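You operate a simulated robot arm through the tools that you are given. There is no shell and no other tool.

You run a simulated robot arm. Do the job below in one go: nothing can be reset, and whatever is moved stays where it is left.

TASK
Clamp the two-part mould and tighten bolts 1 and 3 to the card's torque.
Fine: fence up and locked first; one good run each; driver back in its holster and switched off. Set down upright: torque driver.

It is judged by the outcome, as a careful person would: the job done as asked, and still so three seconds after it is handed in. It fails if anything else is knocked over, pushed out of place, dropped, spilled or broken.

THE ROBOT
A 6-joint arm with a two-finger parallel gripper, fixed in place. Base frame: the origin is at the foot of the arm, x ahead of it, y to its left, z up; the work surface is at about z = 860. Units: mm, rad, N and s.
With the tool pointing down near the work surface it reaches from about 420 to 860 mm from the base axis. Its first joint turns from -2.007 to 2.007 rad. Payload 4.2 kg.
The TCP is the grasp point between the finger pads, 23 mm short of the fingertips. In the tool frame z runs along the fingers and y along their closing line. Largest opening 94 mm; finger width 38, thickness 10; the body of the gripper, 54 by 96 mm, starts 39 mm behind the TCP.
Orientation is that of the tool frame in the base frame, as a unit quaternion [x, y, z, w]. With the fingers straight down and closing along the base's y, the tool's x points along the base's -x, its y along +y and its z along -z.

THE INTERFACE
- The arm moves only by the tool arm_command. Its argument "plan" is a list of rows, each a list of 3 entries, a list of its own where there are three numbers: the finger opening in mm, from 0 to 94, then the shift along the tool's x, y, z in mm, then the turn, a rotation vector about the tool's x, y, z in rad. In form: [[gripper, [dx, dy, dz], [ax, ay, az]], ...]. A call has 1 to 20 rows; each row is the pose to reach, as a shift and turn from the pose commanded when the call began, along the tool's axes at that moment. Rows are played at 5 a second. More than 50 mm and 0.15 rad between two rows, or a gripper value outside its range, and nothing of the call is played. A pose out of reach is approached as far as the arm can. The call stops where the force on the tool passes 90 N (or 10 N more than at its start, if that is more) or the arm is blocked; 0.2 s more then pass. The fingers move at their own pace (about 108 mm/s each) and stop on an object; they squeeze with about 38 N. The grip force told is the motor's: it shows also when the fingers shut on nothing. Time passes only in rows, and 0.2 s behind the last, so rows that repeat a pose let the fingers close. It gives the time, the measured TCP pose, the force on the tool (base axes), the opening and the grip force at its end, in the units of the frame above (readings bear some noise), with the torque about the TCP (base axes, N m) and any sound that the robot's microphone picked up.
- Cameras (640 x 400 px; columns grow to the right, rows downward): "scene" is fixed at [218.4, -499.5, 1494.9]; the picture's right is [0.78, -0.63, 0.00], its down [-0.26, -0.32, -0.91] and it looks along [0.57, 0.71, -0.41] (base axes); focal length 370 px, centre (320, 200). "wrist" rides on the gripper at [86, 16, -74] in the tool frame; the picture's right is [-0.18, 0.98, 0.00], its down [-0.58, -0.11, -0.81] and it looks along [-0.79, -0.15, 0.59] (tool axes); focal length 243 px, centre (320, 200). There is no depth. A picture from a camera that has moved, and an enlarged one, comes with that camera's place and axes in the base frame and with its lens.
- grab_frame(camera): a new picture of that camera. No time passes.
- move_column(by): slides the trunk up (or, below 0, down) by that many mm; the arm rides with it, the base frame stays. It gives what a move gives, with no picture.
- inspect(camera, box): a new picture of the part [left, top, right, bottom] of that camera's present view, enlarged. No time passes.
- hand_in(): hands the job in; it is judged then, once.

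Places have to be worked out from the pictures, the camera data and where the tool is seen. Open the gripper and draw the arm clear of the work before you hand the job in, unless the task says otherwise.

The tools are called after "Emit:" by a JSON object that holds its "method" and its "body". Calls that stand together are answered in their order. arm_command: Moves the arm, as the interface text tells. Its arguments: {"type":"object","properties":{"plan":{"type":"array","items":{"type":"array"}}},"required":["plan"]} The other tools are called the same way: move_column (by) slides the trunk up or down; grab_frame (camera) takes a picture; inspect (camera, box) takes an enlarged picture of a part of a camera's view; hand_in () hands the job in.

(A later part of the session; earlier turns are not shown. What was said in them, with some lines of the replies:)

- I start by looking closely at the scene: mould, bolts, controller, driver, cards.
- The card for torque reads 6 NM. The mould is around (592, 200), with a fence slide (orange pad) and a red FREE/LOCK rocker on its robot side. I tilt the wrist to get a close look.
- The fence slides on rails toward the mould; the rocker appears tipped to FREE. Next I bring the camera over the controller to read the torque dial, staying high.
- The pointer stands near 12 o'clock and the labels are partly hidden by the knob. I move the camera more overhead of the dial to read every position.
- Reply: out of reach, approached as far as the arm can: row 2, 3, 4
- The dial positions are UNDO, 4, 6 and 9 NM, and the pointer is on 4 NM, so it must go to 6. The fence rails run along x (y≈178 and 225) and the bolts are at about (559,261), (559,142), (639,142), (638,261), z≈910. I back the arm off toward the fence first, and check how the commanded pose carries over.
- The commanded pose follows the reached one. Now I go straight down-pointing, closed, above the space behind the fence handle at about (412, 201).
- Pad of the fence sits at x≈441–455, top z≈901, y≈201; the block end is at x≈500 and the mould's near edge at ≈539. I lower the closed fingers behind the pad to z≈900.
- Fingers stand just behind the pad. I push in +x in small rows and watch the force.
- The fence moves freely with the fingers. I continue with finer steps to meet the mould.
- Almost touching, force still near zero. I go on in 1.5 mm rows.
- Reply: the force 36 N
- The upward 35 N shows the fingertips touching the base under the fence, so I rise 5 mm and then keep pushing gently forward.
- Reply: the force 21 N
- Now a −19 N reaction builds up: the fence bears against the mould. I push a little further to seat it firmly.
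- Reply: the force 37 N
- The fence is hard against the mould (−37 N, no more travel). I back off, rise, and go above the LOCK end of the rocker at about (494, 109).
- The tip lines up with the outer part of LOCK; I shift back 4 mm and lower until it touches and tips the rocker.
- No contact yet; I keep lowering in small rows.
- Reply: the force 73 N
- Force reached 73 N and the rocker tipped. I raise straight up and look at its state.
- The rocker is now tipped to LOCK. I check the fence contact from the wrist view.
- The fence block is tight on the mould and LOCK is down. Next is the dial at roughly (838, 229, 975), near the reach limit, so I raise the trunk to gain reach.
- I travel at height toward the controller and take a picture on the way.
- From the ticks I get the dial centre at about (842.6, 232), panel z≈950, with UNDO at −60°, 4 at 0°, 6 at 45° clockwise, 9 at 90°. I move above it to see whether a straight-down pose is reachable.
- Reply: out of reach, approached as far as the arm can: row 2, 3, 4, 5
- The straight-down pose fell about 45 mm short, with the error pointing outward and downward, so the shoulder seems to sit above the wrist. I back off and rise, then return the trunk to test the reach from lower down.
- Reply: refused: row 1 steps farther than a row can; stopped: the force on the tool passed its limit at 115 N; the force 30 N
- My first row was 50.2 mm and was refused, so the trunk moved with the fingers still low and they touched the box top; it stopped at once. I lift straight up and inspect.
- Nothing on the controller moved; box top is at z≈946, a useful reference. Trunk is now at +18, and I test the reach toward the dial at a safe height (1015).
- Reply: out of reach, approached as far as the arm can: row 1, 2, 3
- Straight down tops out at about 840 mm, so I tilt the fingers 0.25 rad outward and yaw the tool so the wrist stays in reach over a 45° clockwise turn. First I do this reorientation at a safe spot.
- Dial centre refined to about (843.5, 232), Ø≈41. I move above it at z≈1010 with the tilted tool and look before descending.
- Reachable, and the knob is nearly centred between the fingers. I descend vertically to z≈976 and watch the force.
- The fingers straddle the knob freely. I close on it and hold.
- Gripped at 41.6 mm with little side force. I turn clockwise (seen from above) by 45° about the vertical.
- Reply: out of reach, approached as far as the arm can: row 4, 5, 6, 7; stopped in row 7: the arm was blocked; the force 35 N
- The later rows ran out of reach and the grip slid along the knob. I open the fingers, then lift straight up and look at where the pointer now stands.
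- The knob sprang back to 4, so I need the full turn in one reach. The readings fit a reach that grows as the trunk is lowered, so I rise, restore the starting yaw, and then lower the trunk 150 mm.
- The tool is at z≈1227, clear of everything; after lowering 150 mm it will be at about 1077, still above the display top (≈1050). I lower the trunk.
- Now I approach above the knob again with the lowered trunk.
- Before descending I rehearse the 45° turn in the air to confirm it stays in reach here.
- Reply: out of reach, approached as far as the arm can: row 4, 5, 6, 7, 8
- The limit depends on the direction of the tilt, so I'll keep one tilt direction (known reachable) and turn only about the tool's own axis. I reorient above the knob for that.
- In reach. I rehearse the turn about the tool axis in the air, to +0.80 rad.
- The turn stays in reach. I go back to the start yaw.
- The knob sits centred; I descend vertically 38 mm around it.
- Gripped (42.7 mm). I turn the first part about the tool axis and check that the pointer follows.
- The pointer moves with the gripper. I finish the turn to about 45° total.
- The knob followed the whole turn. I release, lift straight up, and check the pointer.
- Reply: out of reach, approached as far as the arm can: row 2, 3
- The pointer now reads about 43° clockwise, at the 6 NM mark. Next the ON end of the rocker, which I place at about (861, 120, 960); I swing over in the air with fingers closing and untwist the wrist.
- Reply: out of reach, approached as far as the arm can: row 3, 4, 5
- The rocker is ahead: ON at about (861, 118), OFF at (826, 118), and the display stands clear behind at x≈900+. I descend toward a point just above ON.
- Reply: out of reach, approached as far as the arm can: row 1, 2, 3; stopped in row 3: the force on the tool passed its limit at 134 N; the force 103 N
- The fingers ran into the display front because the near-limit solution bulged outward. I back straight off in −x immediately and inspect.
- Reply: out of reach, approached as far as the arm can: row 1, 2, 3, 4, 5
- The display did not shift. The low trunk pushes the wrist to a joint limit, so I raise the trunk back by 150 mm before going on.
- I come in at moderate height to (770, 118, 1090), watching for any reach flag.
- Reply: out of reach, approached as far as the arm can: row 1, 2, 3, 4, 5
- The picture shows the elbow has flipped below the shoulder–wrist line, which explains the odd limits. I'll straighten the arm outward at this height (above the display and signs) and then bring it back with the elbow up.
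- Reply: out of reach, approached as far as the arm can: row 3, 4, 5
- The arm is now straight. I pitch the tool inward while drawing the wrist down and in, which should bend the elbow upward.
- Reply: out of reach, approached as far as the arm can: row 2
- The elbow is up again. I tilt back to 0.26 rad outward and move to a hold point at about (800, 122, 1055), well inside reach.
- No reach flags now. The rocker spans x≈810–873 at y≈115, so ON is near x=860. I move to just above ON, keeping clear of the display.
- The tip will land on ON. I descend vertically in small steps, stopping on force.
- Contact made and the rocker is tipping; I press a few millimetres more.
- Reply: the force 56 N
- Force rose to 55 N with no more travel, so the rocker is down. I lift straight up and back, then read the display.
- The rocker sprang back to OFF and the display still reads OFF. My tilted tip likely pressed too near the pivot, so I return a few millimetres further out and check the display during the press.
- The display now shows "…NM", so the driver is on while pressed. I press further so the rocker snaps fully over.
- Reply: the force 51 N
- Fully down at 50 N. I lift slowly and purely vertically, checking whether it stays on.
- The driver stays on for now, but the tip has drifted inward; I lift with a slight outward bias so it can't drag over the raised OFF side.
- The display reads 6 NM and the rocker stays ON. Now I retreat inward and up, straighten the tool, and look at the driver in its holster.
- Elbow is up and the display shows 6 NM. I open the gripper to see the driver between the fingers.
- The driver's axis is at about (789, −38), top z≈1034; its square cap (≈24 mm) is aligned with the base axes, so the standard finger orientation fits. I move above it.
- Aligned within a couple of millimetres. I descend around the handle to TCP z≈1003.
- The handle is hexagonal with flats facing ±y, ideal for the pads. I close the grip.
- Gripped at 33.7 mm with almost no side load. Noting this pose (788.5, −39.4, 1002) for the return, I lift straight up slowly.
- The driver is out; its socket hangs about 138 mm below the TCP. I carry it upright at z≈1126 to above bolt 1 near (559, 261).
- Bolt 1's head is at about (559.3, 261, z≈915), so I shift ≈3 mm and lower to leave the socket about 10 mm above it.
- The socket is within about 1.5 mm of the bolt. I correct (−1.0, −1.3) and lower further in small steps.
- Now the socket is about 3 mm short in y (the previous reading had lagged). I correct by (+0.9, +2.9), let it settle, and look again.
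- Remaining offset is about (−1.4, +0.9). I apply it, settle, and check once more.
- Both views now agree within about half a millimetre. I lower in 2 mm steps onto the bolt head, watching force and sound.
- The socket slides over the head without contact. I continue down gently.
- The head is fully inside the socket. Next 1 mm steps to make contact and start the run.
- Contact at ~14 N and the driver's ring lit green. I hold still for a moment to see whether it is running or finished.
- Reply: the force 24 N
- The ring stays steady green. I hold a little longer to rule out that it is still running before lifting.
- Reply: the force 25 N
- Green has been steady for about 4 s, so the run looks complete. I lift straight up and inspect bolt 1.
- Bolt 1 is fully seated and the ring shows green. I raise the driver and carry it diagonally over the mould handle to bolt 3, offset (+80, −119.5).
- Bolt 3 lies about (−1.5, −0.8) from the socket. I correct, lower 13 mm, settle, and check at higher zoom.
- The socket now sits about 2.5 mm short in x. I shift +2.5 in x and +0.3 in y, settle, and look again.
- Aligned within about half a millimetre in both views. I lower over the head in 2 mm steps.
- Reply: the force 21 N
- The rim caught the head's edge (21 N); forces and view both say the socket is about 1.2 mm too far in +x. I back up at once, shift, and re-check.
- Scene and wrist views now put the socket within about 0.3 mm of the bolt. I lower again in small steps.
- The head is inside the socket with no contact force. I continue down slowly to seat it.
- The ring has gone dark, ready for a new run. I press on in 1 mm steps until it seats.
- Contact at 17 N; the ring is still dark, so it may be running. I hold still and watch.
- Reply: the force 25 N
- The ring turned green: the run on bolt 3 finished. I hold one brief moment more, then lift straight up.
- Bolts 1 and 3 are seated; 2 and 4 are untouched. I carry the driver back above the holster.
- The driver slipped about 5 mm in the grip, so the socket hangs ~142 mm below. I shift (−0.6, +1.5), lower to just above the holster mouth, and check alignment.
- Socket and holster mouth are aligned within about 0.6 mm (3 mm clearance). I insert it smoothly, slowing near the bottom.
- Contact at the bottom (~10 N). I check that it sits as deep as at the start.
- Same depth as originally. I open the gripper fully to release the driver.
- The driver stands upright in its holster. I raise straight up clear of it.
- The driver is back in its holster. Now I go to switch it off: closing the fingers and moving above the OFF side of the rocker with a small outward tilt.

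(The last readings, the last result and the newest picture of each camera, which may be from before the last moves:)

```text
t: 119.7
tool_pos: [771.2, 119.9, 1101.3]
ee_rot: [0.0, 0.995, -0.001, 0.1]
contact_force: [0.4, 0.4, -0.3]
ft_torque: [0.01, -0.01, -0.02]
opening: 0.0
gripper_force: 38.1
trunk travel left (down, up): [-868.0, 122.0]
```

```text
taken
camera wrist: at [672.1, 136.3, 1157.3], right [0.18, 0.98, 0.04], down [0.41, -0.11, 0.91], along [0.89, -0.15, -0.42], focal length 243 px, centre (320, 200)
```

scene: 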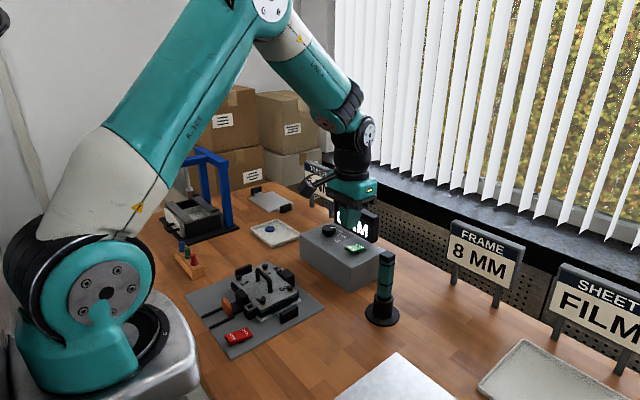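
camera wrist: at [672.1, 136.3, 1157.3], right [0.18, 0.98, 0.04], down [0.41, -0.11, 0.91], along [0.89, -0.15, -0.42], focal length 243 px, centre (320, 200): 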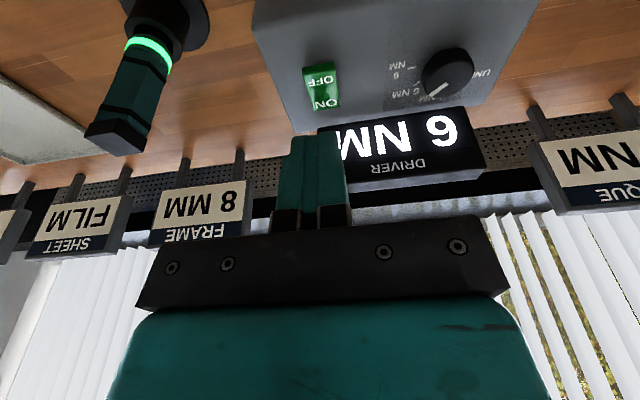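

Emit:
{"method": "arm_command", "body": {"plan": [[0, [-9, -1, 33], [0, 0, 0]], [0, [-22, -2.5, 66], [0, 0, 0]], [0, [-37.2, -3.9, 98.4], [0, 0, 0]], [0, [-37.2, -3.9, 98.4], [0, 0, 0]], [0, [-37.2, -3.9, 98.4], [0, 0, 0]]]}}

Emit:
{"method": "inspect", "body": {"camera": "wrist", "box": [220, 0, 420, 200]}}

Emit:
{"method": "inspect", "body": {"camera": "scene", "box": [320, 190, 410, 265]}}

```text
t: 120.9
tool_pos: [825.4, 114.7, 1013.2]
ee_rot: [0.001, 0.995, 0.0, 0.099]
contact_force: [-0.2, -0.6, -0.4]
ft_torque: [0.04, 0.02, -0.02]
opening: 0.0
gripper_force: 37.8
trunk travel left (down, up): [-868.0, 122.0]
```

```text
2.00 times, centred on (320, 100) of wrist
camera zoom: at [726.9, 131.3, 1068.3], right [0.18, 0.98, 0.04], down [0.41, -0.11, 0.91], along [0.89, -0.15, -0.42], focal length 485 px, centre (320, 400)
```

zoom: 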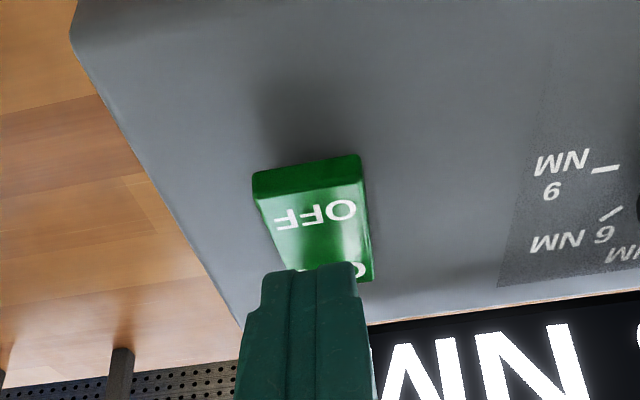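

```text
5.33 times, centred on (365, 228) of scene
camera zoom: at [218.4, -499.5, 1494.9], right [0.78, -0.63, 0.0], down [-0.26, -0.32, -0.91], along [0.57, 0.71, -0.41], focal length 1975 px, centre (80, 53)
```

zoom: 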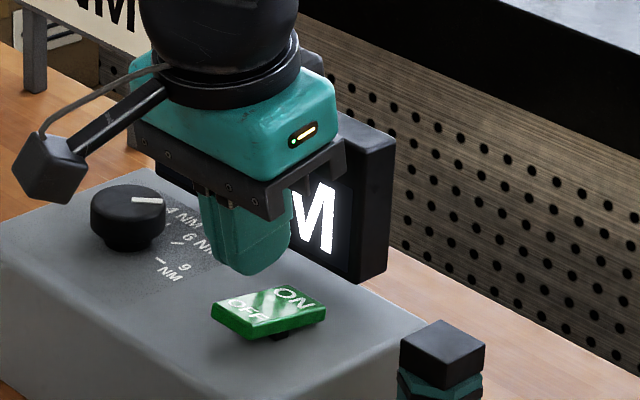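

The tip will land on OFF, a little outside its label. I descend vertically in small steps.

Emit:
{"method": "arm_command", "body": {"plan": [[0, [2, 0, 9.8], [0, 0, 0]], [0, [4, 0, 19.6], [0, 0, 0]], [0, [4.8, 0, 23.5], [0, 0, 0]], [0, [5.4, 0, 26.5], [0, 0, 0]], [0, [6, 0, 29.4], [0, 0, 0]]]}}

Emit:
{"method": "inspect", "body": {"camera": "scene", "box": [320, 190, 410, 265]}}

Emit:
{"method": "inspect", "body": {"camera": "wrist", "box": [220, 0, 420, 200]}}

```text
t: 122.1
tool_pos: [825.4, 112.7, 980.2]
ee_rot: [0.001, 0.995, 0.0, 0.099]
contact_force: [1.1, -0.7, 0.5]
ft_torque: [-0.01, 0.01, 0.0]
opening: 0.0
gripper_force: 37.9
trunk travel left (down, up): [-868.0, 122.0]
```

```text
5.33 times, centred on (365, 228) of scene
camera zoom: at [218.4, -499.5, 1494.9], right [0.78, -0.63, 0.0], down [-0.26, -0.32, -0.91], along [0.57, 0.71, -0.41], focal length 1975 px, centre (80, 53)
```

zoom: 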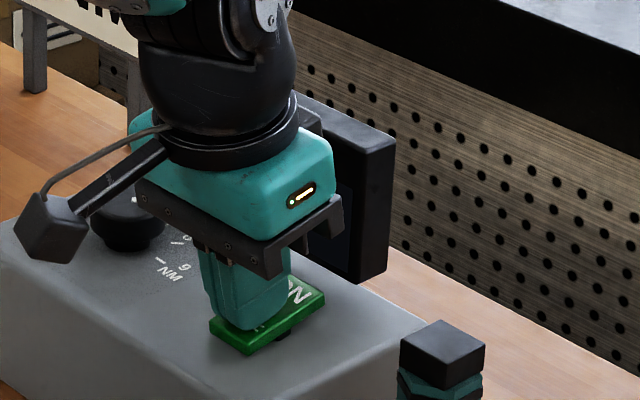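

```text
2.00 times, centred on (320, 100) of wrist
camera zoom: at [726.5, 130.1, 1037.3], right [0.18, 0.98, 0.04], down [0.41, -0.11, 0.91], along [0.89, -0.15, -0.42], focal length 485 px, centre (320, 400)
```

zoom: 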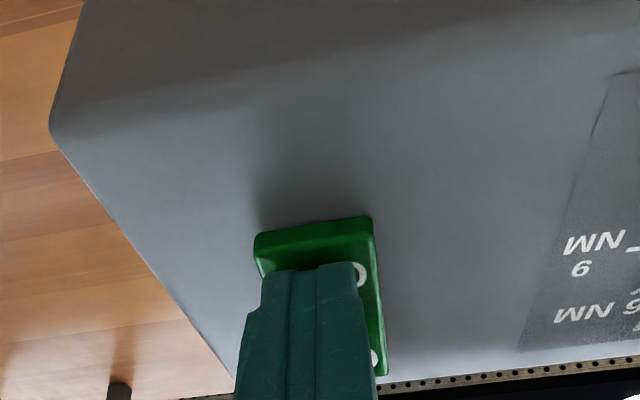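

The rocker has tipped to OFF already. I press 3 mm more to be sure it is fully over.

Emit:
{"method": "arm_command", "body": {"plan": [[0, [0.4, 0, 2], [0, 0, 0]], [0, [0.8, 0, 4], [0, 0, 0]], [0, [0.8, 0, 4], [0, 0, 0]]]}}

```text
t: 122.9
tool_pos: [825.6, 113.9, 980.8]
ee_rot: [0.0, 0.995, 0.001, 0.102]
contact_force: [-9.8, -1.5, 33.3]
ft_torque: [-0.15, 0.68, 0.08]
opening: 0.0
gripper_force: 37.8
trunk travel left (down, up): [-868.0, 122.0]
```

Bottomed at 33 N. I lift vertically with a slight inward bias, away from the ON side, and read the display.

Emit:
{"method": "arm_command", "body": {"plan": [[0, [0.5, 0, -4], [0, 0, 0]], [0, [1, 0, -9], [0, 0, 0]], [0, [0, 0, -16], [0, 0, 0]], [0, [0, 0, -30], [0, 0, 0]], [0, [10, 0, -50], [0, 0, 0]], [0, [40, 0, -80], [0, 0, 0]], [0, [40, 0, -80], [0, 0, 0]]]}}

Emit:
{"method": "inspect", "body": {"camera": "scene", "box": [300, 180, 430, 335]}}

Emit:
{"method": "inspect", "body": {"camera": "wrist", "box": [220, 0, 500, 220]}}

```text
t: 124.5
tool_pos: [768.6, 113.9, 1048.9]
ee_rot: [0.0, 0.995, 0.0, 0.099]
contact_force: [0.4, 0.1, -0.8]
ft_torque: [0.0, 0.0, 0.01]
opening: 0.0
gripper_force: 38.0
trunk travel left (down, up): [-868.0, 122.0]
```

```text
2.58 times, centred on (365, 258) of scene
camera zoom: at [218.4, -499.5, 1494.9], right [0.78, -0.63, 0.0], down [-0.26, -0.32, -0.91], along [0.57, 0.71, -0.41], focal length 956 px, centre (204, 52)
```

zoom: 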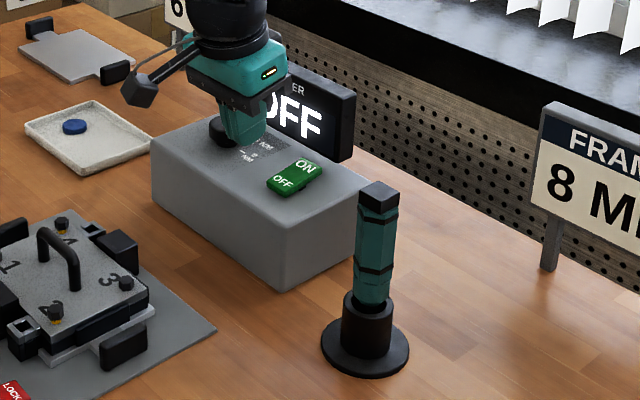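

```text
1.82 times, centred on (360, 110) of wrist
camera zoom: at [669.1, 129.6, 1105.5], right [0.18, 0.98, 0.04], down [0.41, -0.11, 0.91], along [0.89, -0.15, -0.42], focal length 441 px, centre (247, 364)
```

zoom: 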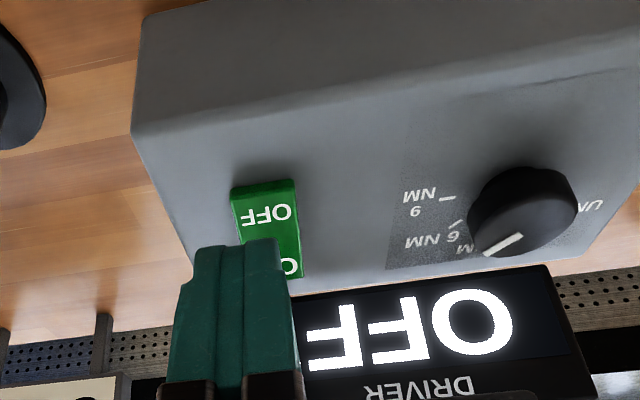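

Display reads OFF and the ring is dark. I draw the arm up and back, open the gripper, and do a final check.

Emit:
{"method": "arm_command", "body": {"plan": [[0, [15, 5, -40], [0, 0.03, 0]], [20, [40, 20, -76], [0, 0.07, 0]], [50, [66, 40, -108], [0, 0.1, 0]], [80, [95, 58, -136], [0, 0.15, 0]], [94, [122, 76, -162], [0, 0.2, 0]], [94, [148, 94, -182], [0, 0.2, 0]], [94, [174, 110, -188.4], [0, 0.2, 0]], [94, [174, 110, -188.4], [0, 0.2, 0]]]}}

Emit:
{"method": "grab_frame", "body": {"camera": "scene"}}

Emit:
{"method": "inspect", "body": {"camera": "scene", "box": [180, 240, 330, 360]}}

Emit:
{"method": "inspect", "body": {"camera": "scene", "box": [300, 180, 430, 335]}}

Emit:
{"method": "grab_frame", "body": {"camera": "wrist"}}

```text
t: 126.3
tool_pos: [560.1, 223.6, 1197.8]
ee_rot: [0.0, 1.0, -0.001, 0.001]
contact_force: [-0.4, -0.5, -0.5]
ft_torque: [-0.05, 0.0, 0.02]
opening: 94.1
gripper_force: 0.1
trunk travel left (down, up): [-868.0, 122.0]
```

```text
taken
```

scene: 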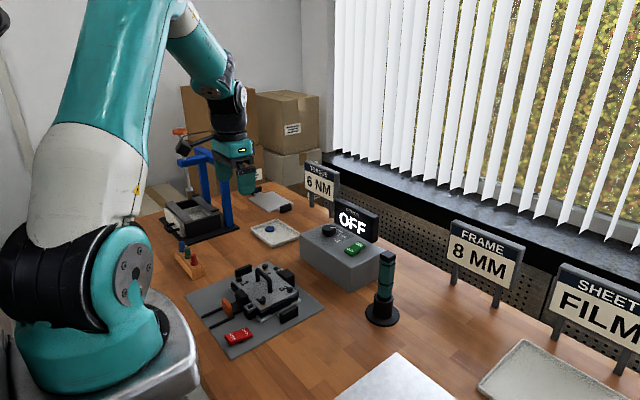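

```text
3.33 times, centred on (255, 300) of scene
camera zoom: at [218.4, -499.5, 1494.9], right [0.78, -0.63, 0.0], down [-0.26, -0.32, -0.91], along [0.57, 0.71, -0.41], focal length 1235 px, centre (537, -133)
```

zoom: 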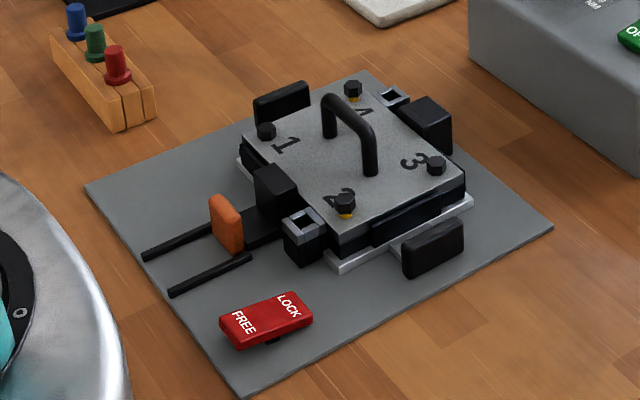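

```text
2.58 times, centred on (365, 258) of scene
camera zoom: at [218.4, -499.5, 1494.9], right [0.78, -0.63, 0.0], down [-0.26, -0.32, -0.91], along [0.57, 0.71, -0.41], focal length 956 px, centre (204, 52)
```

zoom: 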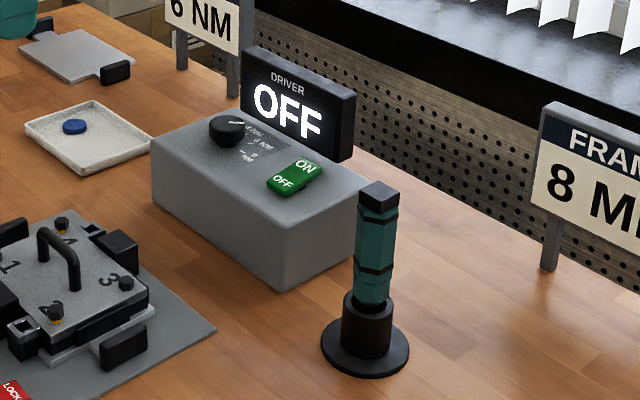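

```text
taken
camera wrist: at [474.2, 240.2, 1272.6], right [0.18, 0.98, 0.0], down [0.58, -0.11, 0.81], along [0.79, -0.15, -0.59], focal length 243 px, centre (320, 200)
```

wrist: 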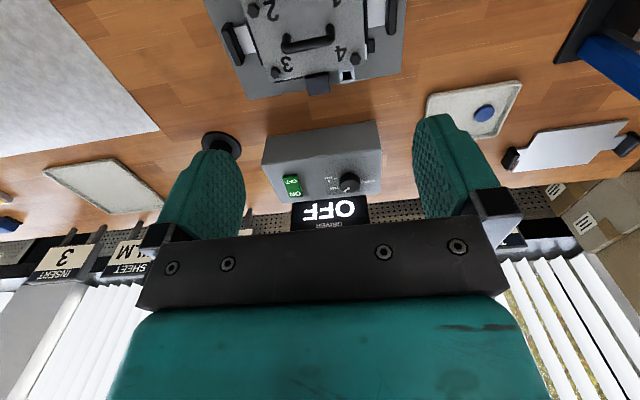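

Final check: the fence is against the mould and its rocker is on LOCK. Bolts 1 and 3 are seated and 2 and 4 untouched. The driver stands upright in its holster, the controller reads OFF, the gripper is open and the arm is clear. I hand the job in.

Emit:
{"method": "hand_in", "body": {}}

```text
The job is handed in.
```

The mould is clamped and bolts 1 and 3 are tightened at 6 NM, the torque card's value. I have handed the job in.

- **Fence:** it was pushed up hard against the mould and its rocker set to LOCK before any bolt was touched.
- **Bolts:** bolts 1 and 3 each had one run, and the driver's ring turned green both times. Both heads are fully seated; bolts 2 and 4 were left alone.
- **Driver:** it is back in its holster, standing upright. The controller display reads OFF and the ring is dark.

A few things did not go cleanly:

- **Controller bumps:** the fingers touched the controller box top once and the display front once, at over 100 N each time. Neither looked moved or damaged afterwards.
- **Torque dial:** the first attempt to turn it slipped. The second set it to 6 NM, which the display confirmed.
- **ON rocker:** the first press sprang back to OFF, and the second one held.
- **Bolt 3:** the socket's rim caught the edge of the bolt head on the first approach, at about 21 N. I backed off, realigned, and then made the one run.

The dial is still set at 6 NM. Nothing else on the bench looked disturbed in the last pictures.
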